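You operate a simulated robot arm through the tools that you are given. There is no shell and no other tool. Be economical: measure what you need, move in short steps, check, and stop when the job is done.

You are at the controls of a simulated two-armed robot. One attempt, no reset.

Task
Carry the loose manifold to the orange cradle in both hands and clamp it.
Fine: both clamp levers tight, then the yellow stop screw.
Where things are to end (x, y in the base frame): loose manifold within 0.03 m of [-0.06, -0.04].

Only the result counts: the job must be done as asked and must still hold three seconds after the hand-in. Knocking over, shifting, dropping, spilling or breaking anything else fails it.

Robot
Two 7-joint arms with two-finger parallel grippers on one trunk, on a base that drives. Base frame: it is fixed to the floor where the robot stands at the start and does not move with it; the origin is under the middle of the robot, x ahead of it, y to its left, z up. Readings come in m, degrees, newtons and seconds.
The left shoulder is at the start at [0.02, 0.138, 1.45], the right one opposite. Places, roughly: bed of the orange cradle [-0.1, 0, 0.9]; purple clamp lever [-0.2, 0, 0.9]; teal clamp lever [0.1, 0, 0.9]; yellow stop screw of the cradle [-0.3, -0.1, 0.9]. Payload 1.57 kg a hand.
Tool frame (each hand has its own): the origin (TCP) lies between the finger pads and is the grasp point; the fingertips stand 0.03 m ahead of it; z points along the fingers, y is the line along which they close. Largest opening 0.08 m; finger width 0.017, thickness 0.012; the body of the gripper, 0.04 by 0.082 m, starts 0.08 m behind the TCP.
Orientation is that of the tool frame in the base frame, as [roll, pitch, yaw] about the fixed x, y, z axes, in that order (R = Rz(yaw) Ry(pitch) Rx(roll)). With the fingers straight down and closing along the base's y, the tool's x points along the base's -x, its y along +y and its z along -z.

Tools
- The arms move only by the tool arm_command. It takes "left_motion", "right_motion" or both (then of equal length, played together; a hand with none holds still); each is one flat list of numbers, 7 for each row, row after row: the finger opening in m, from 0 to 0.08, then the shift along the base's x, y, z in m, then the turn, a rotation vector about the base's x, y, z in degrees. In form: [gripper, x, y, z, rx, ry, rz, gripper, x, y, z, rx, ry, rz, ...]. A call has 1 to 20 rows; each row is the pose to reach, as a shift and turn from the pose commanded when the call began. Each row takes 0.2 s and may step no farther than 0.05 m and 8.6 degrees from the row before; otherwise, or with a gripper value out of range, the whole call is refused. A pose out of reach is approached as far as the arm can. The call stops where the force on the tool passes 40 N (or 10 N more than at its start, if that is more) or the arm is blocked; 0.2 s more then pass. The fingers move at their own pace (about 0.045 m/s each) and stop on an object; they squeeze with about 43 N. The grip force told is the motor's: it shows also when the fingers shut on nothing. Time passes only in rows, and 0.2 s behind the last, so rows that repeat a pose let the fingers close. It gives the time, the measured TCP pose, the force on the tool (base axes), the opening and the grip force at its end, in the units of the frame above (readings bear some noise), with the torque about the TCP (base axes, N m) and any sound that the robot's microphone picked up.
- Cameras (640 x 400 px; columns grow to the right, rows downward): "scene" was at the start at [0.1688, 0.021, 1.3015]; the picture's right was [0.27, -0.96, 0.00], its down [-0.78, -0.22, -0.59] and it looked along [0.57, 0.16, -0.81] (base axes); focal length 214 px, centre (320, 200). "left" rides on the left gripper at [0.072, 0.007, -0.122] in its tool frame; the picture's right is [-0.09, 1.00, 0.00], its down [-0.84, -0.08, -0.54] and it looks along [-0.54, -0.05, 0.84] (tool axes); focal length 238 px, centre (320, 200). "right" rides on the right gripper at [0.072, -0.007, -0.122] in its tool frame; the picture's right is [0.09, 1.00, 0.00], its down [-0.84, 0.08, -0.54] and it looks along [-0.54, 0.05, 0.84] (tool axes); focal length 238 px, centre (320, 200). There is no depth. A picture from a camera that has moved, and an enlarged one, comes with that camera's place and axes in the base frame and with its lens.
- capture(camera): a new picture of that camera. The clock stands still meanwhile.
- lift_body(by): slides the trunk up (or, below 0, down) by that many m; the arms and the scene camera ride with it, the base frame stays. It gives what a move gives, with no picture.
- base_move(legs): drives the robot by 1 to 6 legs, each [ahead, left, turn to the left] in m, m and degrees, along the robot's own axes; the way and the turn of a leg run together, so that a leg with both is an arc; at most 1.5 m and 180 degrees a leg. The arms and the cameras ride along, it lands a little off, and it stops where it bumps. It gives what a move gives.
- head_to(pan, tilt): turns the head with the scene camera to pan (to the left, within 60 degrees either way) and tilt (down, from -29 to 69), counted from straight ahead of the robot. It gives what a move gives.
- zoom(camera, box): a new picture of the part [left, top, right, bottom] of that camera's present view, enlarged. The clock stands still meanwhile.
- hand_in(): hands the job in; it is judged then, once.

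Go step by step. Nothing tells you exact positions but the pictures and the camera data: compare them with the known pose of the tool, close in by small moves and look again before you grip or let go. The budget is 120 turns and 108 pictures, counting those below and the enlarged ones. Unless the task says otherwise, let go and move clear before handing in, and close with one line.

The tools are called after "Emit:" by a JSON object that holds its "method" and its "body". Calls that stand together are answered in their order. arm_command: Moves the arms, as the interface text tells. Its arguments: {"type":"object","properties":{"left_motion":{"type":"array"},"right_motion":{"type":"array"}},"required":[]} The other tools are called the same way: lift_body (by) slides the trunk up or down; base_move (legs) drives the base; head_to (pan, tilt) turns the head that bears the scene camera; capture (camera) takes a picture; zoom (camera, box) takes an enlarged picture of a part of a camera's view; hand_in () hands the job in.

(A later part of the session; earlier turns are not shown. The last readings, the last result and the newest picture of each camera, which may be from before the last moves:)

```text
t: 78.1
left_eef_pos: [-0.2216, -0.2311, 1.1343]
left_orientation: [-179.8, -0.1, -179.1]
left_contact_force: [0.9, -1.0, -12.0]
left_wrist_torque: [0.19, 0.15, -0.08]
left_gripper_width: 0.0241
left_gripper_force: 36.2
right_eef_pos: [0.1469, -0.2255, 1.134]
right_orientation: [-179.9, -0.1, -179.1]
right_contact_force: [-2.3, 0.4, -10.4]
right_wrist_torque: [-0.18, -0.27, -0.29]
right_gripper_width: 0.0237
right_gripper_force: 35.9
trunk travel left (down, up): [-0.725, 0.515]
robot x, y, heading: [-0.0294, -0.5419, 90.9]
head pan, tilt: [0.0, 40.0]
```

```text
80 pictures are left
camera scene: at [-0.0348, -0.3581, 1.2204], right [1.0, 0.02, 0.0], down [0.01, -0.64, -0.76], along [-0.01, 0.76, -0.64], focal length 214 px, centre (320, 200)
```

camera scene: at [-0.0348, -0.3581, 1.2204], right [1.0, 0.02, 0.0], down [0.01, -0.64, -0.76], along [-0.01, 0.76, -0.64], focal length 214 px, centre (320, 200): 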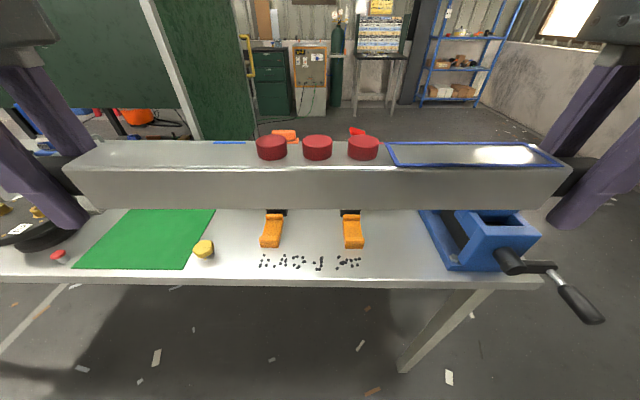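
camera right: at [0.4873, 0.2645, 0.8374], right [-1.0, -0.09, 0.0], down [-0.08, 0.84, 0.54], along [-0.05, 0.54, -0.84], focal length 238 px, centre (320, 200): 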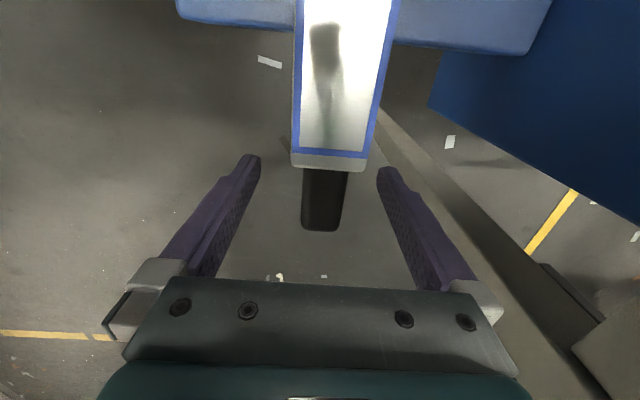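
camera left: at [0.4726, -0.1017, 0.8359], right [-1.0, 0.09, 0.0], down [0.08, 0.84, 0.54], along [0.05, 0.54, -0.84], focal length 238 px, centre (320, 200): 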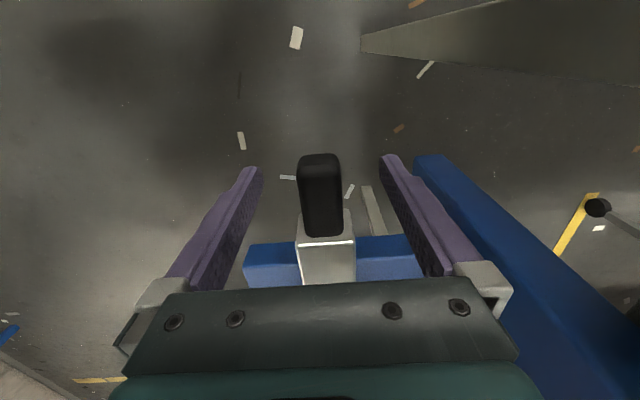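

The cradle saddles lie along x ahead, with the knob and levers visible. I'll move closer (still high), correct x and heading, and check with the left wrist camera.

Emit:
{"method": "base_move", "body": {"legs": [[0.1, 0.025, -0.9]]}}

Emit:
{"method": "head_to", "body": {"pan": 0, "tilt": 60}}

Emit:
{"method": "capture", "body": {"camera": "left"}}

Emit:
{"method": "capture", "body": {"camera": "scene"}}

Emit:
{"method": "capture", "body": {"camera": "right"}}

```text
t: 79.3
left_eef_pos: [-0.2398, -0.1297, 1.1341]
left_orientation: [-179.7, -0.1, 179.8]
left_contact_force: [2.3, -2.0, -9.7]
left_wrist_torque: [0.14, 0.5, -0.28]
left_gripper_width: 0.0242
left_gripper_force: 35.8
right_eef_pos: [0.1261, -0.1325, 1.1341]
right_orientation: [-179.9, -0.3, 179.8]
right_contact_force: [-2.3, 1.4, -12.2]
right_wrist_torque: [-0.13, -0.62, -0.23]
right_gripper_width: 0.0237
right_gripper_force: 36.0
trunk travel left (down, up): [-0.725, 0.515]
robot x, y, heading: [-0.0519, -0.4475, 90.0]
head pan, tilt: [0.0, 40.0]
```

```text
t: 80.1
left_eef_pos: [-0.2395, -0.1308, 1.1338]
left_orientation: [-179.8, -0.1, 179.9]
left_contact_force: [1.3, -0.5, -11.0]
left_wrist_torque: [0.23, 0.11, -0.02]
left_gripper_width: 0.0242
left_gripper_force: 36.0
right_eef_pos: [0.1258, -0.1314, 1.1339]
right_orientation: [-179.8, -0.2, 179.9]
right_contact_force: [-2.1, 0.7, -10.2]
right_wrist_torque: [-0.19, -0.18, -0.28]
right_gripper_width: 0.0238
right_gripper_force: 35.8
trunk travel left (down, up): [-0.725, 0.515]
robot x, y, heading: [-0.0599, -0.4459, 89.7]
head pan, tilt: [0.0, 60.0]
```

```text
79 pictures are left
camera left: at [-0.3127, -0.1229, 1.2552], right [0.09, 1.0, 0.0], down [0.84, -0.08, 0.54], along [0.54, -0.05, -0.84], focal length 238 px, centre (320, 200)
```

left: 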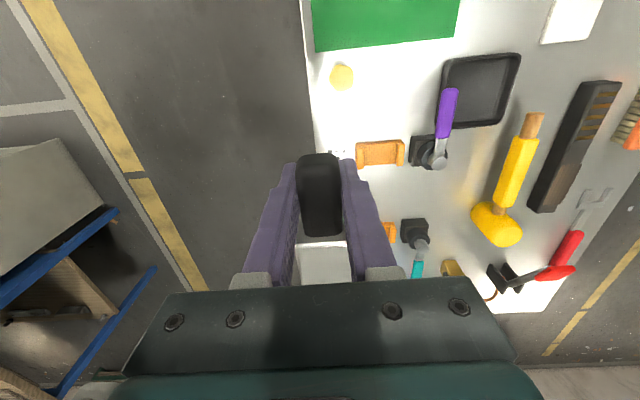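

```text
78 pictures are left
camera scene: at [-0.0569, -0.2786, 1.1938], right [1.0, 0.0, 0.0], down [0.0, -0.87, -0.5], along [0.0, 0.5, -0.87], focal length 214 px, centre (320, 200)
```

scene: 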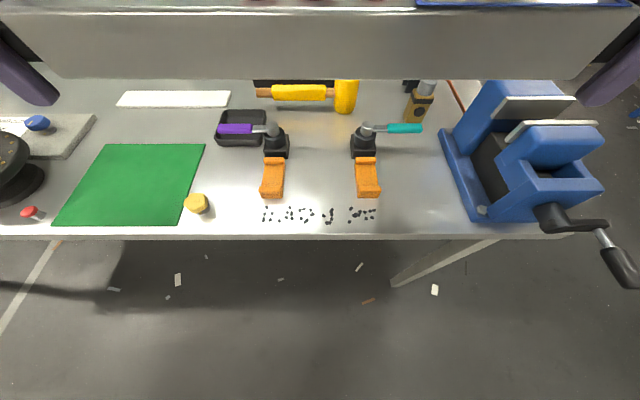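

```text
77 pictures are left
camera right: at [0.0535, -0.1375, 1.2565], right [-0.09, 1.0, 0.0], down [0.84, 0.08, 0.54], along [0.54, 0.05, -0.84], focal length 238 px, centre (320, 200)
```

right: 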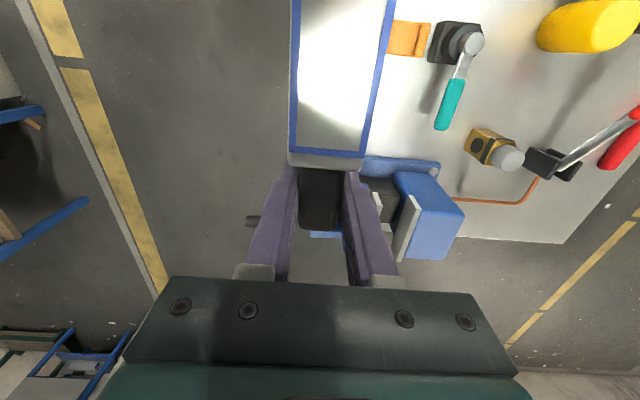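

Emit:
{"method": "zoom", "body": {"camera": "scene", "box": [170, 90, 440, 240]}}

Emit:
{"method": "zoom", "body": {"camera": "left", "box": [320, 40, 520, 180]}}

```text
2.37 times, centred on (305, 165) of scene
camera zoom: at [-0.0569, -0.2786, 1.1938], right [1.0, 0.0, 0.0], down [0.0, -0.87, -0.5], along [0.0, 0.5, -0.87], focal length 508 px, centre (356, 283)
```

zoom: 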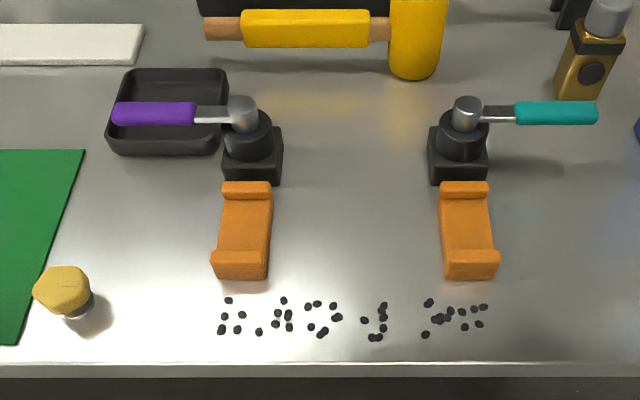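

```text
2.86 times, centred on (420, 110) of left
camera zoom: at [-0.3127, -0.1229, 1.2552], right [0.09, 1.0, 0.0], down [0.84, -0.08, 0.54], along [0.54, -0.05, -0.84], focal length 681 px, centre (34, 457)
```

zoom: 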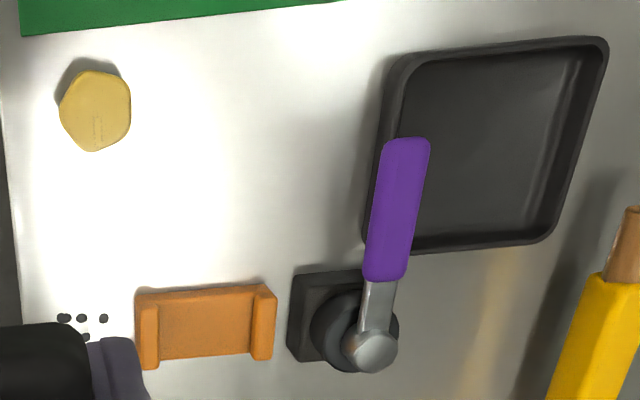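

Saddles triangulate to x≈-0.148 and 0.032. Their slot runs between lips at y≈-0.066 and 0.003 (lip top z≈0.865, table z≈0.845). The lever pivots are at y≈0.043, z≈0.91, and the knob is at (-0.272, -0.094). I'll move the bar over the slot (centre -0.057, -0.032) and lower part way.

Emit:
{"method": "base_move", "body": {"legs": [[0.099, 0, 0.2]]}}

Emit:
{"method": "lift_body", "body": {"by": -0.17}}

Emit:
{"method": "capture", "body": {"camera": "scene"}}

Emit:
{"method": "capture", "body": {"camera": "left"}}

Emit:
{"method": "capture", "body": {"camera": "right"}}

```text
t: 81.2
left_eef_pos: [-0.2406, -0.0333, 1.1342]
left_orientation: [-179.7, 0.0, 180.0]
left_contact_force: [3.4, -1.6, -10.1]
left_wrist_torque: [0.13, 0.44, -0.19]
left_gripper_width: 0.024
left_gripper_force: 35.9
right_eef_pos: [0.1246, -0.0327, 1.1347]
right_orientation: [-179.9, -0.1, -179.8]
right_contact_force: [-1.9, 1.5, -10.6]
right_wrist_torque: [-0.13, -0.54, -0.19]
right_gripper_width: 0.0238
right_gripper_force: 35.4
trunk travel left (down, up): [-0.725, 0.515]
robot x, y, heading: [-0.0552, -0.3475, 90.0]
head pan, tilt: [0.0, 60.0]
```

```text
t: 83.2
left_eef_pos: [-0.2406, -0.0331, 0.9652]
left_orientation: [-179.7, -0.1, -179.9]
left_contact_force: [2.4, -0.7, -10.4]
left_wrist_torque: [0.18, 0.41, -0.06]
left_gripper_width: 0.0239
left_gripper_force: 35.8
right_eef_pos: [0.1263, -0.0339, 0.9643]
right_orientation: [-179.9, -0.1, -180.0]
right_contact_force: [-3.8, 0.8, -11.6]
right_wrist_torque: [-0.11, -0.6, -0.25]
right_gripper_width: 0.024
right_gripper_force: 35.8
trunk travel left (down, up): [-0.555, 0.685]
robot x, y, heading: [-0.0543, -0.3489, 89.9]
head pan, tilt: [0.0, 60.0]
```

```text
74 pictures are left
camera scene: at [-0.0574, -0.1816, 1.0238], right [1.0, 0.0, 0.0], down [0.0, -0.87, -0.5], along [0.0, 0.5, -0.87], focal length 214 px, centre (320, 200)
```

scene: 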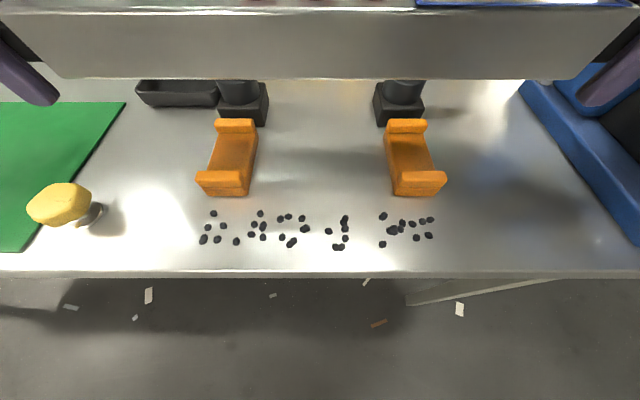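

```text
73 pictures are left
camera left: at [-0.3136, -0.0265, 1.0852], right [0.09, 1.0, -0.01], down [0.84, -0.07, 0.54], along [0.54, -0.05, -0.84], focal length 238 px, centre (320, 200)
```

left: 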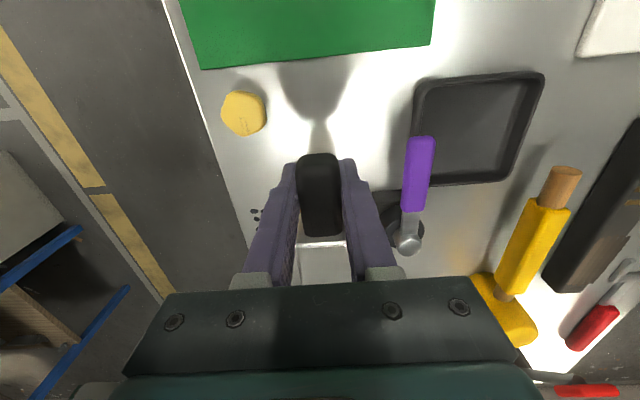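

```text
72 pictures are left
camera right: at [0.0526, -0.0401, 1.0864], right [-0.09, 1.0, 0.0], down [0.84, 0.08, 0.54], along [0.54, 0.05, -0.84], focal length 238 px, centre (320, 200)
```

right: 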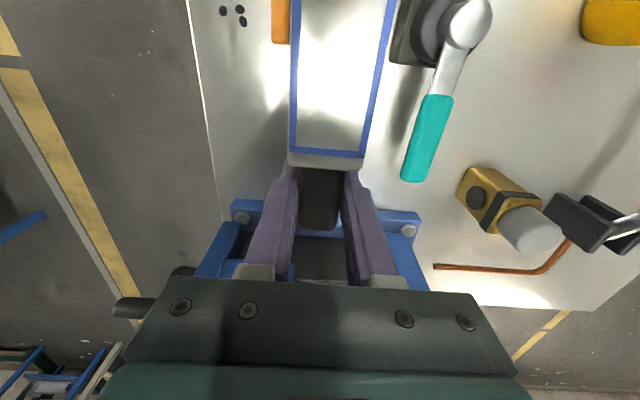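

Emit:
{"method": "zoom", "body": {"camera": "scene", "box": [180, 100, 280, 210]}}

```text
3.64 times, centred on (230, 155) of scene
camera zoom: at [-0.0574, -0.1816, 1.0238], right [1.0, 0.0, 0.0], down [0.0, -0.87, -0.5], along [0.0, 0.5, -0.87], focal length 780 px, centre (647, 364)
```

zoom: 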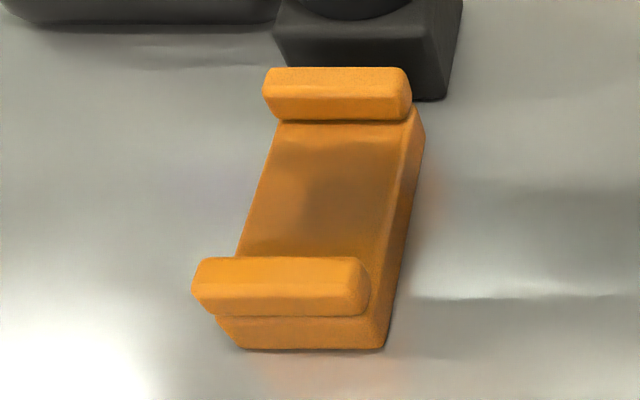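

The saddle floor is about z=0.859 with 8 mm lips, so the bar should seat at TCP≈0.875. I'll lower 0.07, then step down in 2 mm steps watching the force.

Emit:
{"method": "lift_body", "body": {"by": -0.07}}

Emit:
{"method": "capture", "body": {"camera": "scene"}}

Emit:
{"method": "arm_command", "body": {"left_motion": [0, 0, 0, -0.003, 0, 0, 0, 0, 0, 0, -0.006, 0, 0, 0, 0, 0, 0, -0.009, 0, 0, 0, 0, 0, 0, -0.012, 0, 0, 0], "right_motion": [0, 0, 0, -0.003, 0, 0, 0, 0, 0, 0, -0.006, 0, 0, 0, 0, 0, 0, -0.009, 0, 0, 0, 0, 0, 0, -0.012, 0, 0, 0]}}

```text
t: 84.2
left_eef_pos: [-0.2402, -0.0333, 0.8923]
left_orientation: [-179.8, -0.2, -180.0]
left_contact_force: [2.3, -1.0, -10.3]
left_wrist_torque: [0.1, 0.25, -0.22]
left_gripper_width: 0.024
left_gripper_force: 36.1
right_eef_pos: [0.1257, -0.035, 0.8939]
right_orientation: [-179.9, 0.0, -180.0]
right_contact_force: [-2.2, 1.3, -10.9]
right_wrist_torque: [-0.12, -0.37, -0.21]
right_gripper_width: 0.0235
right_gripper_force: 35.6
trunk travel left (down, up): [-0.485, 0.755]
robot x, y, heading: [-0.0577, -0.3464, 90.0]
head pan, tilt: [0.0, 60.0]
```

```text
70 pictures are left
camera scene: at [-0.0574, -0.1816, 0.9538], right [1.0, 0.0, 0.0], down [0.0, -0.87, -0.5], along [0.0, 0.5, -0.87], focal length 214 px, centre (320, 200)
```

scene: 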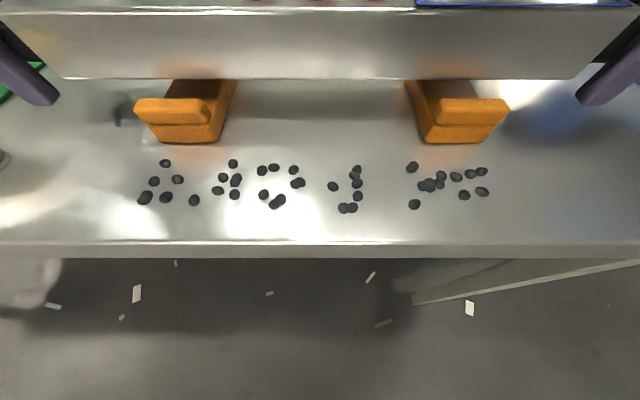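

```text
t: 85.2
left_eef_pos: [-0.2407, -0.0352, 0.8827]
left_orientation: [-179.7, -0.1, -179.9]
left_contact_force: [8.1, -1.4, -11.2]
left_wrist_torque: [0.18, 0.83, 0.03]
left_gripper_width: 0.0239
left_gripper_force: 35.7
right_eef_pos: [0.1236, -0.0347, 0.8817]
right_orientation: [-179.8, -0.2, -179.9]
right_contact_force: [-7.9, 1.7, -10.1]
right_wrist_torque: [-0.22, -0.59, -0.43]
right_gripper_width: 0.0241
right_gripper_force: 36.0
trunk travel left (down, up): [-0.485, 0.755]
robot x, y, heading: [-0.0583, -0.3488, 89.9]
head pan, tilt: [0.0, 60.0]
```

Emit:
{"method": "arm_command", "body": {"left_motion": [0, 0, 0, -0.0015, 0, 0, 0, 0, 0, 0, -0.003, 0, 0, 0, 0, 0, 0, -0.0045, 0, 0, 0], "right_motion": [0, 0, 0, -0.0015, 0, 0, 0, 0, 0, 0, -0.003, 0, 0, 0, 0, 0, 0, -0.0045, 0, 0, 0]}}

Emit:
{"method": "capture", "body": {"camera": "scene"}}

```text
t: 86.0
left_eef_pos: [-0.2398, -0.0324, 0.8815]
left_orientation: [-179.9, -0.1, -180.0]
left_contact_force: [-1.7, -13.8, 29.9]
left_wrist_torque: [0.27, -0.05, 0.05]
left_gripper_width: 0.0237
left_gripper_force: 35.6
right_eef_pos: [0.1243, -0.0332, 0.8796]
right_orientation: [179.9, -0.1, -179.7]
right_contact_force: [0.3, -10.2, 36.5]
right_wrist_torque: [-0.55, -0.27, -0.12]
right_gripper_width: 0.0232
right_gripper_force: 36.2
trunk travel left (down, up): [-0.485, 0.755]
robot x, y, heading: [-0.0535, -0.3495, 90.1]
head pan, tilt: [0.0, 60.0]
```

```text
69 pictures are left
camera scene: at [-0.0574, -0.1817, 0.9551], right [1.0, 0.0, 0.0], down [0.0, -0.87, -0.5], along [0.0, 0.5, -0.87], focal length 214 px, centre (320, 200)
```

scene: 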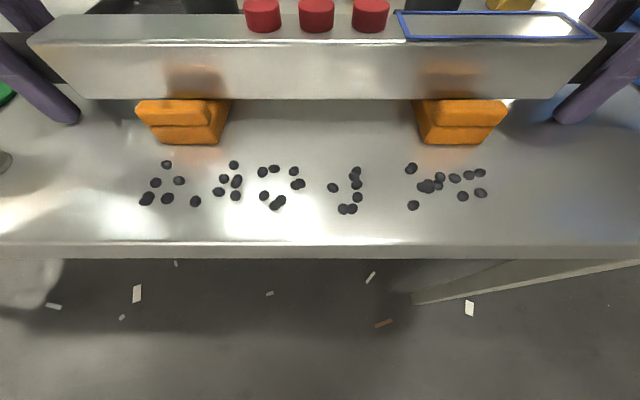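

Contact with the saddle floor at TCP≈0.881, and the bar lies between the lips. I'll relax the push and open the fingers a little (limited, to clear the knob).

Emit:
{"method": "arm_command", "body": {"left_motion": [0, 0, 0, 0.002, 0, 0, 0, 0.03, 0, 0, 0.002, 0, 0, 0, 0.04, 0, 0, 0.002, 0, 0, 0, 0.045, 0, 0, 0.002, 0, 0, 0], "right_motion": [0, 0, 0, 0.002, 0, 0, 0, 0.03, 0, 0, 0.002, 0, 0, 0, 0.04, 0, 0, 0.002, 0, 0, 0, 0.045, 0, 0, 0.002, 0, 0, 0]}}

Emit:
{"method": "capture", "body": {"camera": "scene"}}

Emit:
{"method": "capture", "body": {"camera": "left"}}

Emit:
{"method": "capture", "body": {"camera": "right"}}

```text
t: 87.0
left_eef_pos: [-0.2405, -0.0355, 0.8808]
left_orientation: [-179.7, -0.1, -179.9]
left_contact_force: [-2.8, -18.4, 33.6]
left_wrist_torque: [0.1, -0.04, -0.04]
left_gripper_width: 0.0287
left_gripper_force: 0.0
right_eef_pos: [0.1249, -0.0375, 0.88]
right_orientation: [-179.7, -0.1, -179.9]
right_contact_force: [-0.1, -15.8, 34.1]
right_wrist_torque: [0.23, -0.14, -0.14]
right_gripper_width: 0.0313
right_gripper_force: 0.1
trunk travel left (down, up): [-0.485, 0.755]
robot x, y, heading: [-0.0563, -0.348, 90.1]
head pan, tilt: [0.0, 60.0]
```

```text
68 pictures are left
camera scene: at [-0.0577, -0.1837, 0.954], right [1.0, 0.0, 0.0], down [0.0, -0.87, -0.5], along [0.0, 0.5, -0.87], focal length 214 px, centre (320, 200)
```

scene: 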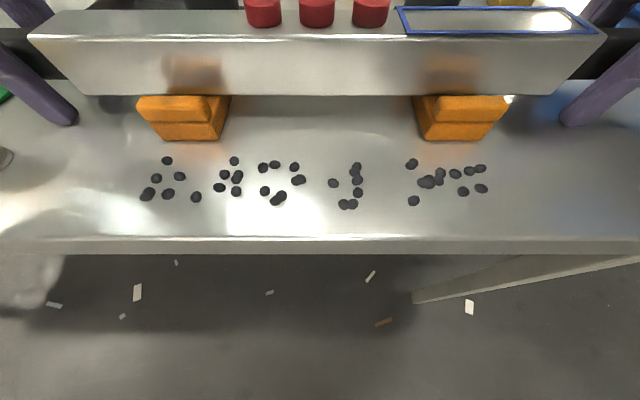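

```text
67 pictures are left
camera left: at [-0.3138, -0.0278, 1.0014], right [0.09, 1.0, -0.01], down [0.84, -0.07, 0.54], along [0.54, -0.06, -0.84], focal length 238 px, centre (320, 200)
```

left: 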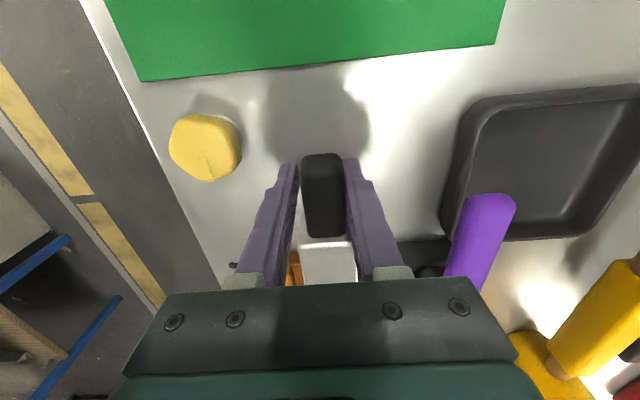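

```text
66 pictures are left
camera right: at [0.0525, -0.0422, 1.0024], right [-0.09, 1.0, -0.01], down [0.84, 0.08, 0.54], along [0.54, 0.05, -0.84], focal length 238 px, centre (320, 200)
```

right: 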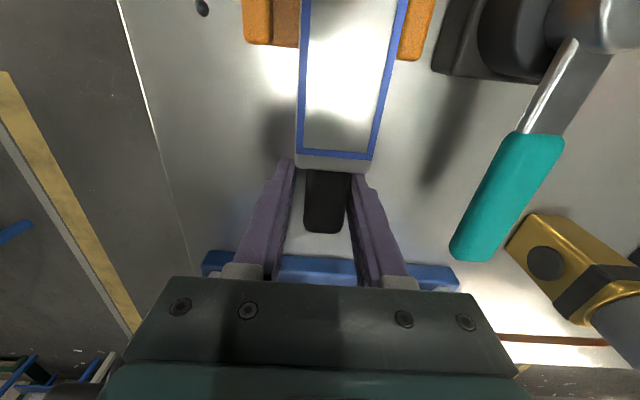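

The force persists with the fingers open, so the fingertips rest on the table. I'll raise slightly and finish opening.

Emit:
{"method": "arm_command", "body": {"left_motion": [0.035, 0, 0, 0.003, 0, 0, 0, 0.045, 0, 0, 0.006, 0, 0, 0, 0.045, 0, 0, 0.008, 0, 0, 0], "right_motion": [0.035, 0, 0, 0.003, 0, 0, 0, 0.045, 0, 0, 0.006, 0, 0, 0, 0.045, 0, 0, 0.008, 0, 0, 0]}}

Emit:
{"method": "capture", "body": {"camera": "scene"}}

Emit:
{"method": "capture", "body": {"camera": "left"}}

Emit:
{"method": "capture", "body": {"camera": "right"}}

```text
t: 87.8
left_eef_pos: [-0.2422, -0.033, 0.8864]
left_orientation: [-179.7, -0.1, -179.9]
left_contact_force: [-0.3, 0.3, 0.4]
left_wrist_torque: [0.0, -0.02, -0.03]
left_gripper_width: 0.0449
left_gripper_force: 0.0
right_eef_pos: [0.1246, -0.0331, 0.8874]
right_orientation: [180.0, -0.1, 180.0]
right_contact_force: [-0.2, -0.9, -0.5]
right_wrist_torque: [0.02, 0.0, 0.0]
right_gripper_width: 0.0451
right_gripper_force: 0.1
trunk travel left (down, up): [-0.485, 0.755]
robot x, y, heading: [-0.0546, -0.3462, 90.2]
head pan, tilt: [0.0, 60.0]
```

```text
65 pictures are left
camera scene: at [-0.0574, -0.1803, 0.9538], right [1.0, 0.0, 0.0], down [0.0, -0.87, -0.5], along [0.0, 0.5, -0.87], focal length 214 px, centre (320, 200)
```

scene: 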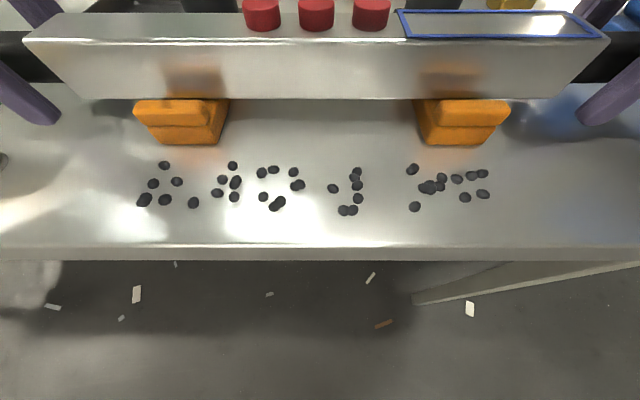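

```text
64 pictures are left
camera left: at [-0.3137, -0.0254, 1.0082], right [0.09, 1.0, 0.0], down [0.84, -0.07, 0.54], along [0.54, -0.05, -0.84], focal length 238 px, centre (320, 200)
```

left: 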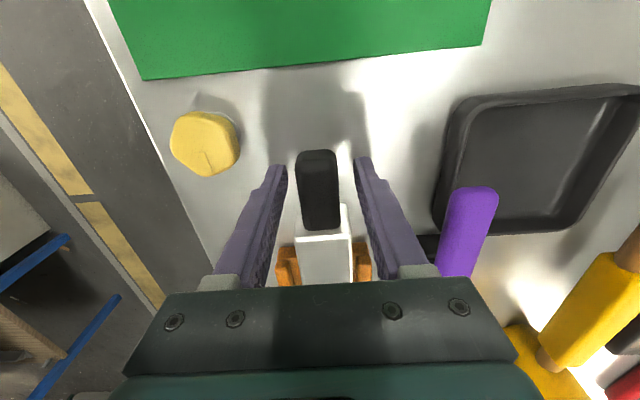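

```text
63 pictures are left
camera right: at [0.0529, -0.0389, 1.01], right [-0.09, 1.0, 0.0], down [0.84, 0.08, 0.54], along [0.54, 0.05, -0.84], focal length 238 px, centre (320, 200)
```

right: 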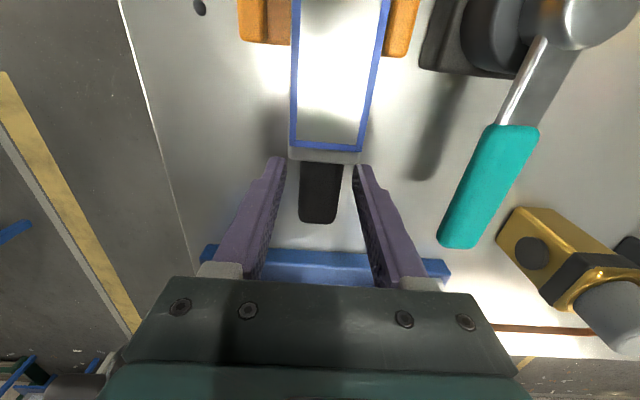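

The manifold sits between the saddle lips on both saddles and the fingers are clear. I'll raise up and look at the levers and screw.

Emit:
{"method": "lift_body", "body": {"by": 0.15}}

Emit:
{"method": "capture", "body": {"camera": "scene"}}

Emit:
{"method": "zoom", "body": {"camera": "scene", "box": [160, 0, 360, 140]}}

Emit:
{"method": "capture", "body": {"camera": "left"}}

```text
t: 89.6
left_eef_pos: [-0.2397, -0.0328, 1.0378]
left_orientation: [-179.8, -0.1, -179.9]
left_contact_force: [0.1, 0.5, -0.2]
left_wrist_torque: [-0.02, -0.02, -0.02]
left_gripper_width: 0.0449
left_gripper_force: 0.1
right_eef_pos: [0.1243, -0.033, 1.0382]
right_orientation: [-179.9, 0.0, -179.9]
right_contact_force: [-0.4, -0.2, 0.0]
right_wrist_torque: [0.03, -0.02, 0.0]
right_gripper_width: 0.0449
right_gripper_force: 0.0
trunk travel left (down, up): [-0.635, 0.605]
robot x, y, heading: [-0.0543, -0.3488, 90.2]
head pan, tilt: [0.0, 60.0]
```

```text
62 pictures are left
camera scene: at [-0.0574, -0.1805, 1.104], right [1.0, 0.0, 0.0], down [0.0, -0.87, -0.5], along [0.0, 0.5, -0.87], focal length 214 px, centre (320, 200)
```

scene: 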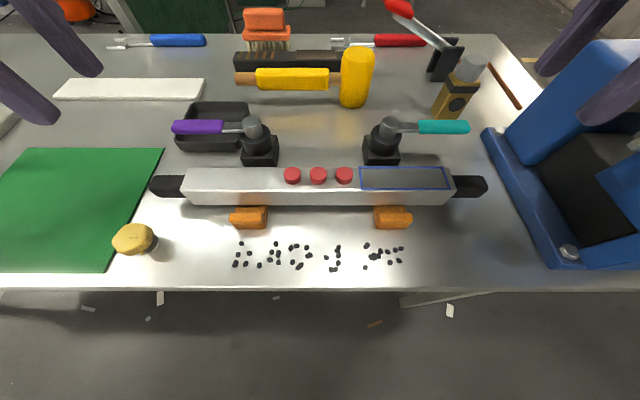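

```text
2.86 times, centred on (260, 70) of scene
camera zoom: at [-0.0574, -0.1805, 1.104], right [1.0, 0.0, 0.0], down [0.0, -0.87, -0.5], along [0.0, 0.5, -0.87], focal length 613 px, centre (491, 571)
```

zoom: 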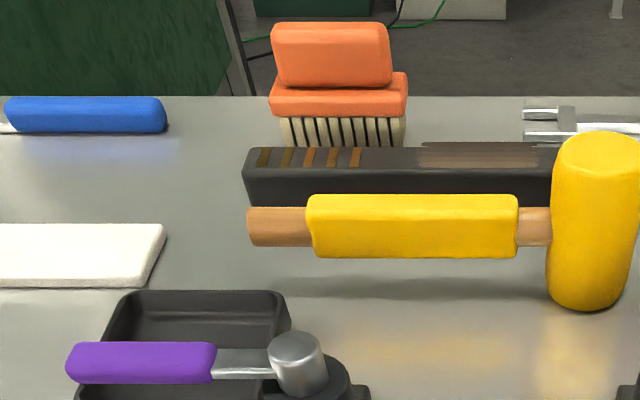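

```text
60 pictures are left
camera left: at [-0.3136, -0.0256, 1.1586], right [0.09, 1.0, 0.0], down [0.84, -0.07, 0.54], along [0.54, -0.05, -0.84], focal length 238 px, centre (320, 200)
```

left: 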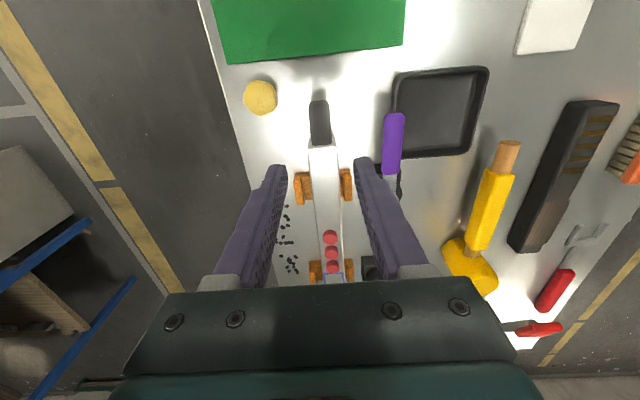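

The levers lie parallel to the bar at z≈0.906, just above the bar top (≈0.894), so they likely swing over the bar toward -y to clamp. I'll move the base 0.1 m closer to reach behind them and close the fingers to use as pushers.

Emit:
{"method": "base_move", "body": {"legs": [[0.1, 0, 0]]}}

Emit:
{"method": "arm_command", "body": {"left_motion": [0, 0.012, 0, 0, 0, 0, 0, 0, 0.025, 0.01, 0, 0, 0, 0]}}

Emit:
{"method": "capture", "body": {"camera": "scene"}}

Emit:
{"method": "capture", "body": {"camera": "left"}}

```text
t: 90.7
left_eef_pos: [-0.2408, 0.0671, 1.0376]
left_orientation: [-179.8, -0.2, -179.9]
left_contact_force: [0.1, -0.1, 0.3]
left_wrist_torque: [-0.03, 0.02, 0.0]
left_gripper_width: 0.0451
left_gripper_force: 0.1
right_eef_pos: [0.1256, 0.0673, 1.0387]
right_orientation: [-180.0, -0.1, -179.9]
right_contact_force: [0.2, -0.3, 0.2]
right_wrist_torque: [0.01, -0.02, -0.02]
right_gripper_width: 0.0449
right_gripper_force: 0.1
trunk travel left (down, up): [-0.635, 0.605]
robot x, y, heading: [-0.0569, -0.2489, 89.9]
head pan, tilt: [0.0, 60.0]
```

```text
t: 91.3
left_eef_pos: [-0.2164, 0.076, 1.0374]
left_orientation: [-179.8, -0.2, -179.9]
left_contact_force: [0.1, 0.3, -0.2]
left_wrist_torque: [-0.01, -0.03, -0.03]
left_gripper_width: 0.0001
left_gripper_force: 4.6
right_eef_pos: [0.1248, 0.0671, 1.0381]
right_orientation: [-180.0, -0.1, -180.0]
right_contact_force: [0.4, 0.6, 0.3]
right_wrist_torque: [-0.02, 0.01, 0.01]
right_gripper_width: 0.0453
right_gripper_force: 0.0
trunk travel left (down, up): [-0.635, 0.605]
robot x, y, heading: [-0.0553, -0.2484, 90.2]
head pan, tilt: [0.0, 60.0]
```

```text
59 pictures are left
camera scene: at [-0.0574, -0.0807, 1.104], right [1.0, 0.0, 0.0], down [0.0, -0.87, -0.5], along [0.0, 0.5, -0.87], focal length 214 px, centre (320, 200)
```

scene: 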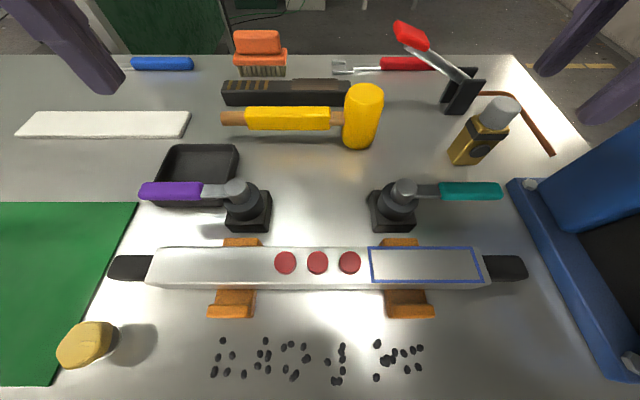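

```text
58 pictures are left
camera left: at [-0.2888, 0.0836, 1.1588], right [0.09, 1.0, 0.0], down [0.84, -0.07, 0.54], along [0.54, -0.05, -0.84], focal length 238 px, centre (320, 200)
```

left: 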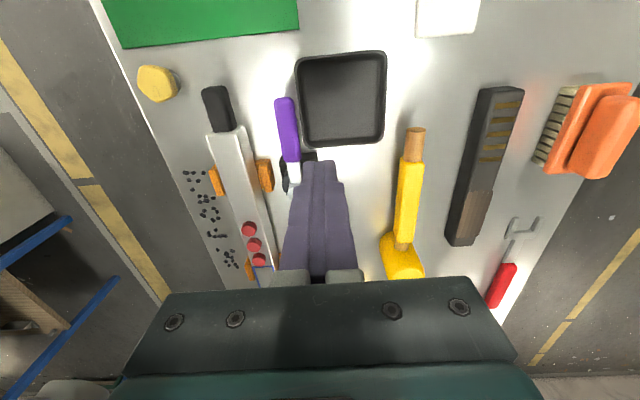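

The closed left fingers stand just beyond the purple handle. I'll lower them to tip z≈0.902 and push gently toward -y.

Emit:
{"method": "arm_command", "body": {"left_motion": [0, 0, 0, -0.035, 0, 0, 0, 0, 0, 0, -0.07, 0, 0, 0, 0, 0, 0, -0.105, 0, 0, 0, 0, 0, -0.008, -0.105, 0, 0, 0, 0, 0, -0.014, -0.105, 0, 0, 0]}}

Emit:
{"method": "capture", "body": {"camera": "scene"}}

```text
t: 92.5
left_eef_pos: [-0.2178, 0.0634, 0.9339]
left_orientation: [-179.9, -0.2, -180.0]
left_contact_force: [0.4, 3.8, -3.1]
left_wrist_torque: [0.14, 0.08, 0.0]
left_gripper_width: 0.0002
left_gripper_force: 21.7
right_eef_pos: [0.1257, 0.0668, 1.0379]
right_orientation: [-179.9, 0.0, -179.8]
right_contact_force: [-0.1, 0.1, 0.7]
right_wrist_torque: [0.0, 0.0, 0.0]
right_gripper_width: 0.0449
right_gripper_force: 0.1
trunk travel left (down, up): [-0.635, 0.605]
robot x, y, heading: [-0.0548, -0.2462, 90.2]
head pan, tilt: [0.0, 60.0]
```

```text
57 pictures are left
camera scene: at [-0.0576, -0.0802, 1.104], right [1.0, 0.0, 0.0], down [0.0, -0.87, -0.5], along [0.0, 0.5, -0.87], focal length 214 px, centre (320, 200)
```

scene: 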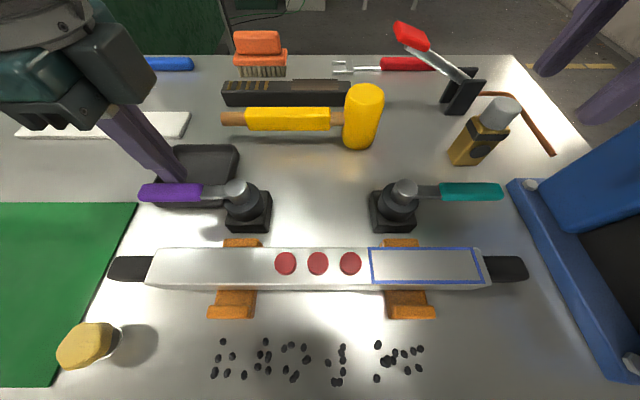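

Light contact (about 4 N). I'll push along the arc about 15° and see how it responds.

Emit:
{"method": "arm_command", "body": {"left_motion": [0, 0, -0.006, 0, 0, 0, 0, 0, -0.001, -0.012, 0, 0, 0, 0, 0, -0.002, -0.02, 0, 0, 0, 0]}}

Emit:
{"method": "capture", "body": {"camera": "scene"}}

```text
t: 93.3
left_eef_pos: [-0.2187, 0.0437, 0.9316]
left_orientation: [-179.7, 0.0, -180.0]
left_contact_force: [0.4, 2.7, 1.9]
left_wrist_torque: [0.03, -0.05, 0.02]
left_gripper_width: 0.0001
left_gripper_force: 21.2
right_eef_pos: [0.1257, 0.068, 1.0383]
right_orientation: [-180.0, -0.2, -180.0]
right_contact_force: [-0.5, 0.9, 0.7]
right_wrist_torque: [0.0, 0.03, 0.0]
right_gripper_width: 0.0449
right_gripper_force: 0.0
trunk travel left (down, up): [-0.635, 0.605]
robot x, y, heading: [-0.055, -0.2465, 90.2]
head pan, tilt: [0.0, 60.0]
```

```text
56 pictures are left
camera scene: at [-0.0574, -0.0804, 1.1041], right [1.0, 0.0, 0.0], down [0.0, -0.87, -0.5], along [0.0, 0.5, -0.87], focal length 214 px, centre (320, 200)
```

scene: 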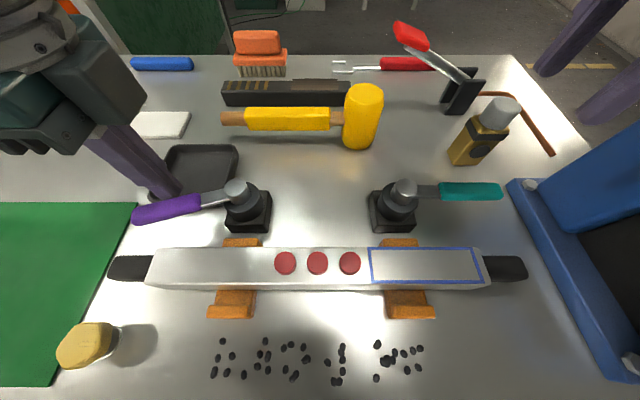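

The lever swings freely. I'll follow the arc to about 75°.

Emit:
{"method": "arm_command", "body": {"left_motion": [0, 0.001, -0.013, 0, 0, 0, 0, 0, 0.0042, -0.0256, 0, 0, 0, 0, 0, 0.0097, -0.0375, 0, 0, 0, 0, 0, 0.017, -0.0482, 0, 0, 0, 0, 0, 0.0262, -0.0575, 0, 0, 0, 0, 0, 0.0368, -0.065, 0, 0, 0, 0]}}

Emit:
{"method": "capture", "body": {"camera": "scene"}}

```text
t: 94.7
left_eef_pos: [-0.1804, -0.022, 0.9325]
left_orientation: [-179.7, -0.1, 180.0]
left_contact_force: [-0.9, 0.9, 0.5]
left_wrist_torque: [0.01, 0.03, 0.0]
left_gripper_width: 0.0
left_gripper_force: 21.3
right_eef_pos: [0.1249, 0.0666, 1.038]
right_orientation: [180.0, 0.0, -179.8]
right_contact_force: [0.6, 0.1, -0.6]
right_wrist_torque: [0.01, 0.0, 0.03]
right_gripper_width: 0.0448
right_gripper_force: 0.1
trunk travel left (down, up): [-0.635, 0.605]
robot x, y, heading: [-0.0524, -0.2481, 90.3]
head pan, tilt: [0.0, 60.0]
```

```text
55 pictures are left
camera scene: at [-0.0576, -0.0806, 1.1041], right [1.0, 0.0, 0.0], down [0.0, -0.87, -0.5], along [0.0, 0.5, -0.87], focal length 214 px, centre (320, 200)
```

scene: 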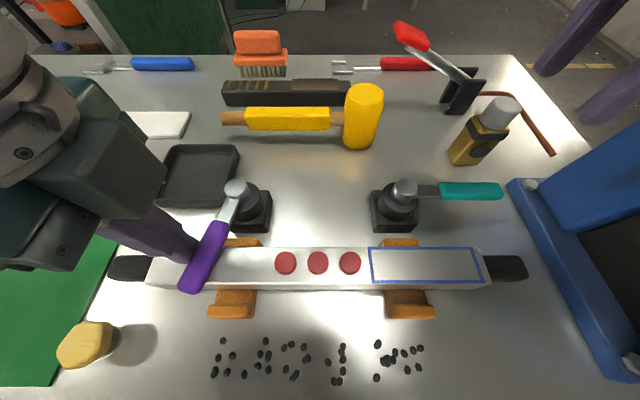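

Emit:
{"method": "arm_command", "body": {"left_motion": [0, 0.006, -0.003, 0, 0, 0, 0, 0, 0.012, -0.005, 0, 0, 0, 0, 0, 0.018, -0.007, 0, 0, 0, 0, 0, 0.024, -0.008, 0, 0, 0, 0]}}

Emit:
{"method": "capture", "body": {"camera": "scene"}}

```text
t: 95.7
left_eef_pos: [-0.1646, -0.03, 0.9321]
left_orientation: [-179.7, -0.7, -179.8]
left_contact_force: [-18.5, 3.7, -5.6]
left_wrist_torque: [0.14, 0.33, -0.02]
left_gripper_width: 0.0
left_gripper_force: 21.4
right_eef_pos: [0.1216, 0.068, 1.038]
right_orientation: [180.0, -0.4, -179.9]
right_contact_force: [-0.3, 1.0, 1.3]
right_wrist_torque: [0.02, 0.03, 0.04]
right_gripper_width: 0.0452
right_gripper_force: 0.1
trunk travel left (down, up): [-0.635, 0.605]
robot x, y, heading: [-0.0566, -0.2489, 90.2]
head pan, tilt: [0.0, 60.0]
```

```text
54 pictures are left
camera scene: at [-0.0607, -0.0804, 1.1039], right [1.0, 0.0, 0.0], down [0.0, -0.87, -0.5], along [0.0, 0.5, -0.87], focal length 214 px, centre (320, 200)
```

scene: 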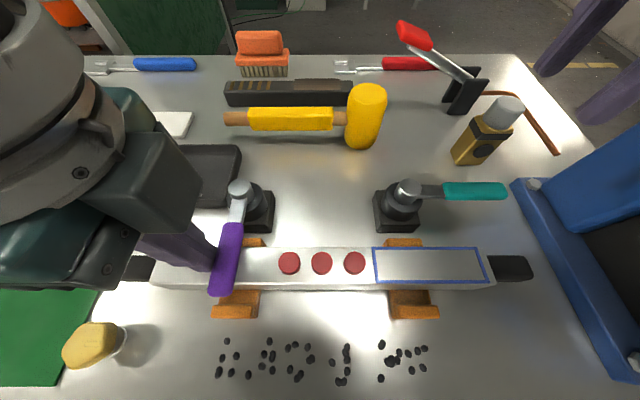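

Resistance is building (18 N) with the lever across the bar. I'll push a bit more to see whether it is a stop or tightening.

Emit:
{"method": "arm_command", "body": {"left_motion": [0, 0.003, 0, 0, 0, 0, 0, 0, 0.006, 0, 0, 0, 0, 0, 0, 0.009, 0, 0, 0, 0, 0, 0, 0.012, 0, 0, 0, 0, 0]}}

Emit:
{"method": "capture", "body": {"camera": "scene"}}

```text
t: 96.5
left_eef_pos: [-0.1642, -0.03, 0.9323]
left_orientation: [-179.6, -2.2, -179.4]
left_contact_force: [-19.4, -1.2, 10.1]
left_wrist_torque: [-0.18, 0.28, 0.02]
left_gripper_width: 0.0001
left_gripper_force: 21.2
right_eef_pos: [0.1195, 0.0668, 1.0374]
right_orientation: [-180.0, -0.3, 180.0]
right_contact_force: [-0.1, -0.1, 0.2]
right_wrist_torque: [-0.02, 0.0, 0.0]
right_gripper_width: 0.0451
right_gripper_force: 0.1
trunk travel left (down, up): [-0.635, 0.605]
robot x, y, heading: [-0.0554, -0.2496, 90.2]
head pan, tilt: [0.0, 60.0]
stopped in row 3 (left hand): the force on the tool passed its limit at 41 N (the readings are from after the stop); the commanded pose is now the measured one
```

```text
53 pictures are left
camera scene: at [-0.0619, -0.0809, 1.1044], right [1.0, 0.0, 0.0], down [0.0, -0.87, -0.5], along [0.0, 0.5, -0.87], focal length 214 px, centre (320, 200)
```

scene: 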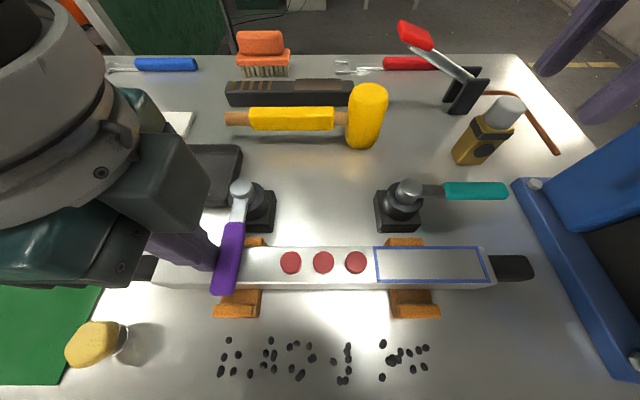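

Hard stop at 41 N with the purple lever square across the bar, so it is tight. I'll back the left hand off and up, and prepare the right hand behind the teal lever.

Emit:
{"method": "arm_command", "body": {"left_motion": [0, -0.02, 0, 0, 0, 0, 0, 0, -0.03, 0, 0.04, 0, 0, 0, 0, -0.04, 0, 0.08, 0, 0, 0, 0, -0.05, 0, 0.105, 0, 0, 0], "right_motion": [0, -0.005, 0.004, 0, 0, 0, 0, 0, -0.01, 0.009, 0, 0, 0, 0, 0, -0.0155, 0.009, 0, 0, 0, 0, 0, -0.0155, 0.009, 0, 0, 0, 0]}}

Emit:
{"method": "arm_command", "body": {"right_motion": [0, 0, 0, -0.035, 0, 0, 0, 0, 0, 0, -0.07, 0, 0, 0, 0, 0, 0, -0.105, 0, 0, 0, 0, 0, -0.008, -0.105, 0, 0, 0, 0, 0, -0.016, -0.105, 0, 0, 0]}}

Emit:
{"method": "capture", "body": {"camera": "scene"}}

```text
t: 97.5
left_eef_pos: [-0.2083, -0.0305, 1.0356]
left_orientation: [-179.5, -1.3, -179.6]
left_contact_force: [-0.1, -0.1, 0.2]
left_wrist_torque: [-0.01, 0.02, 0.0]
left_gripper_width: 0.0
left_gripper_force: 21.7
right_eef_pos: [0.1089, 0.0768, 1.0381]
right_orientation: [-179.9, 0.0, -179.8]
right_contact_force: [0.2, 0.3, -0.3]
right_wrist_torque: [0.03, -0.01, 0.0]
right_gripper_width: 0.0001
right_gripper_force: 21.0
trunk travel left (down, up): [-0.635, 0.605]
robot x, y, heading: [-0.0555, -0.2477, 90.0]
head pan, tilt: [0.0, 60.0]
```

```text
t: 98.7
left_eef_pos: [-0.2087, -0.0291, 1.0359]
left_orientation: [-179.7, -1.3, -179.5]
left_contact_force: [0.8, -0.2, -0.4]
left_wrist_torque: [-0.01, -0.03, 0.0]
left_gripper_width: 0.0001
left_gripper_force: 21.1
right_eef_pos: [0.1094, 0.0601, 0.9331]
right_orientation: [-179.9, -0.1, -180.0]
right_contact_force: [0.2, 3.7, -2.2]
right_wrist_torque: [0.08, -0.06, -0.02]
right_gripper_width: 0.0
right_gripper_force: 21.1
trunk travel left (down, up): [-0.635, 0.605]
robot x, y, heading: [-0.0555, -0.2498, 90.2]
head pan, tilt: [0.0, 60.0]
```

```text
52 pictures are left
camera scene: at [-0.058, -0.0803, 1.104], right [1.0, 0.0, 0.0], down [0.0, -0.87, -0.5], along [0.0, 0.5, -0.87], focal length 214 px, centre (320, 200)
```

scene: 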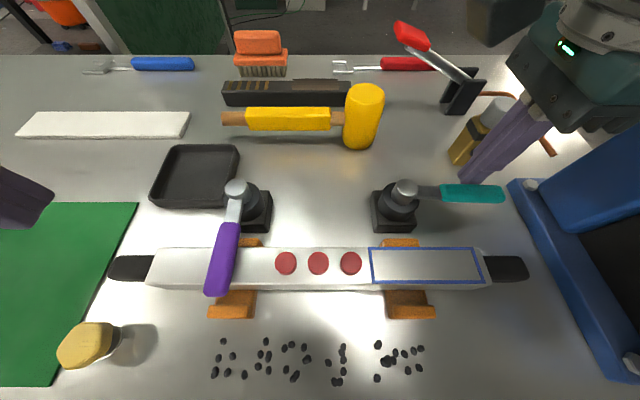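

Contact with the teal handle. I'll follow the mirrored arc to about 80°.

Emit:
{"method": "arm_command", "body": {"right_motion": [0, 0.0019, -0.0137, 0, 0, 0, 0, 0, 0.0016, -0.0274, 0, 0, 0, 0, 0, -0.0013, -0.0409, 0, 0, 0, 0, 0, -0.0064, -0.0537, 0, 0, 0, 0, 0, -0.0137, -0.0654, 0, 0, 0, 0, 0, -0.0229, -0.0757, 0, 0, 0, 0, 0, -0.0338, -0.0842, 0, 0, 0, 0, 0, -0.0459, -0.0907, 0, 0, 0, 0]}}

Emit:
{"method": "capture", "body": {"camera": "scene"}}

```text
t: 100.5
left_eef_pos: [-0.2075, -0.0301, 1.0345]
left_orientation: [-179.7, -1.3, -179.7]
left_contact_force: [0.7, -0.1, 0.1]
left_wrist_torque: [-0.02, 0.07, 0.03]
left_gripper_width: 0.0
left_gripper_force: 21.3
right_eef_pos: [0.064, -0.0322, 0.9328]
right_orientation: [-179.9, -0.2, -179.9]
right_contact_force: [1.5, 0.2, 0.0]
right_wrist_torque: [0.02, -0.03, 0.0]
right_gripper_width: 0.0001
right_gripper_force: 21.2
trunk travel left (down, up): [-0.635, 0.605]
robot x, y, heading: [-0.0563, -0.2443, 90.3]
head pan, tilt: [0.0, 60.0]
```

```text
51 pictures are left
camera scene: at [-0.0578, -0.0807, 1.104], right [1.0, 0.0, 0.0], down [0.0, -0.87, -0.5], along [0.0, 0.5, -0.87], focal length 214 px, centre (320, 200)
```

scene: 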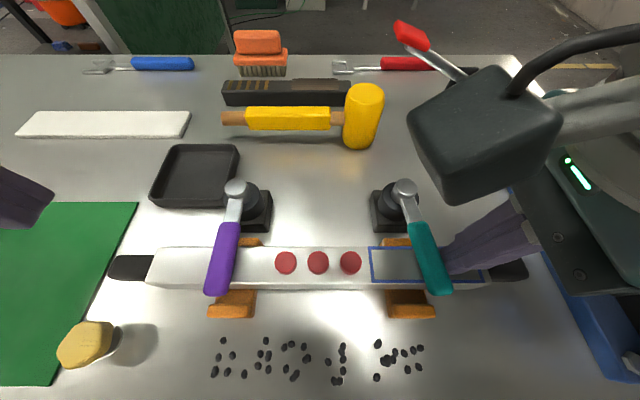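

Following well. I'll push on to the hard stop as with the purple one.

Emit:
{"method": "arm_command", "body": {"right_motion": [0, -0.006, -0.002, 0, 0, 0, 0, 0, -0.012, -0.003, 0, 0, 0, 0, 0, -0.016, -0.004, 0, 0, 0, 0, 0, -0.02, -0.004, 0, 0, 0, 0, 0, -0.024, -0.004, 0, 0, 0, 0, 0, -0.028, -0.004, 0, 0, 0, 0]}}

Emit:
{"method": "capture", "body": {"camera": "scene"}}

```text
t: 101.7
left_eef_pos: [-0.2031, -0.0294, 1.035]
left_orientation: [-179.7, -1.1, -179.7]
left_contact_force: [-0.1, 0.1, -0.1]
left_wrist_torque: [0.04, 0.03, 0.01]
left_gripper_width: 0.0001
left_gripper_force: 21.3
right_eef_pos: [0.053, -0.0341, 0.9323]
right_orientation: [-179.8, 2.1, 179.5]
right_contact_force: [19.9, -4.5, 11.6]
right_wrist_torque: [-0.25, -0.27, 0.04]
right_gripper_width: 0.0001
right_gripper_force: 21.4
trunk travel left (down, up): [-0.635, 0.605]
robot x, y, heading: [-0.054, -0.2513, 90.2]
head pan, tilt: [0.0, 60.0]
stopped in row 5 (right hand): the force on the tool passed its limit at 42 N (the readings are from after the stop); the commanded pose is now the measured one
```

```text
50 pictures are left
camera scene: at [-0.0533, -0.0811, 1.1043], right [1.0, 0.0, 0.0], down [0.0, -0.87, -0.5], along [0.0, 0.5, -0.87], focal length 214 px, centre (320, 200)
```

scene: 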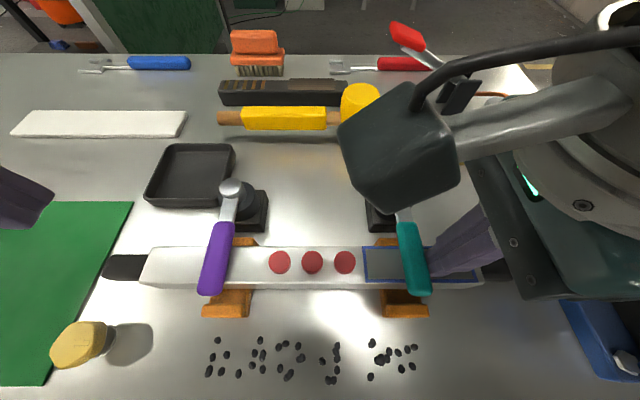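

The teal lever hit its stop too (42 N). I'll back the right hand off and up, and then look at everything.

Emit:
{"method": "arm_command", "body": {"right_motion": [0, 0.02, 0, 0, 0, 0, 0, 0, 0.03, 0, 0.04, 0, 0, 0, 0, 0.05, 0, 0.08, 0, 0, 0, 0, 0.08, 0, 0.105, 0, 0, 0, 0, 0.12, 0, 0.105, 0, 0, 0]}}

Emit:
{"method": "capture", "body": {"camera": "scene"}}

Emit:
{"method": "zoom", "body": {"camera": "scene", "box": [30, 290, 160, 390]}}

Emit:
{"method": "capture", "body": {"camera": "left"}}

```text
t: 102.9
left_eef_pos: [-0.2077, -0.0296, 1.0354]
left_orientation: [-179.7, -1.3, -179.7]
left_contact_force: [-0.4, -0.4, 0.6]
left_wrist_torque: [0.01, -0.03, 0.02]
left_gripper_width: 0.0001
left_gripper_force: 21.2
right_eef_pos: [0.1652, -0.0363, 1.0351]
right_orientation: [-179.8, 1.1, 179.9]
right_contact_force: [0.2, 0.7, 0.0]
right_wrist_torque: [0.02, 0.01, -0.01]
right_gripper_width: 0.0001
right_gripper_force: 21.8
trunk travel left (down, up): [-0.635, 0.605]
robot x, y, heading: [-0.0571, -0.2502, 89.9]
head pan, tilt: [0.0, 60.0]
```

```text
49 pictures are left
camera scene: at [-0.0572, -0.0809, 1.104], right [1.0, 0.0, 0.0], down [0.0, -0.87, -0.5], along [0.0, 0.5, -0.87], focal length 214 px, centre (320, 200)
```

scene: 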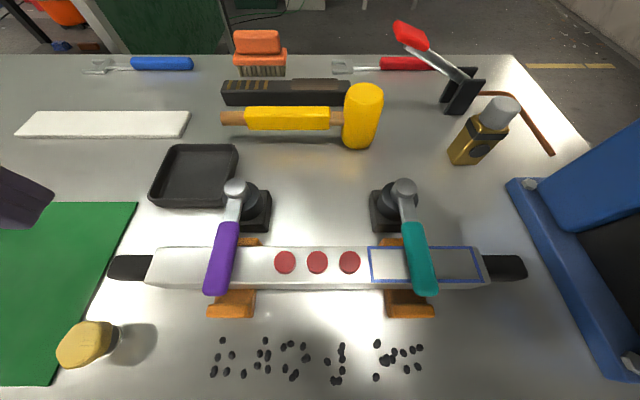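

```text
4.00 times, centred on (95, 340) of scene
camera zoom: at [-0.0572, -0.0809, 1.104], right [1.0, 0.0, 0.0], down [0.0, -0.87, -0.5], along [0.0, 0.5, -0.87], focal length 858 px, centre (1220, -360)
```

zoom: 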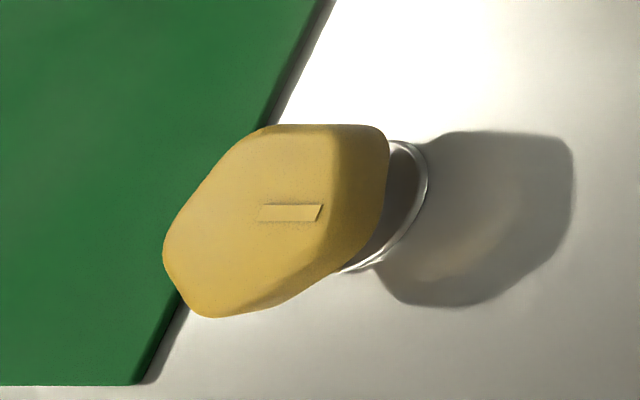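

```text
47 pictures are left
camera left: at [-0.2776, -0.0232, 1.158], right [0.09, 1.0, -0.01], down [0.85, -0.07, 0.52], along [0.52, -0.05, -0.85], focal length 238 px, centre (320, 200)
```

left: 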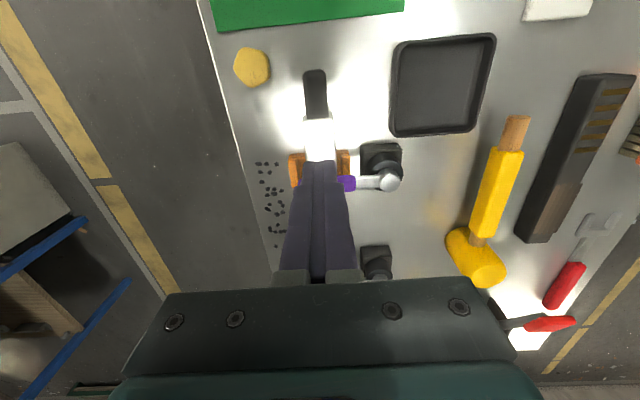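

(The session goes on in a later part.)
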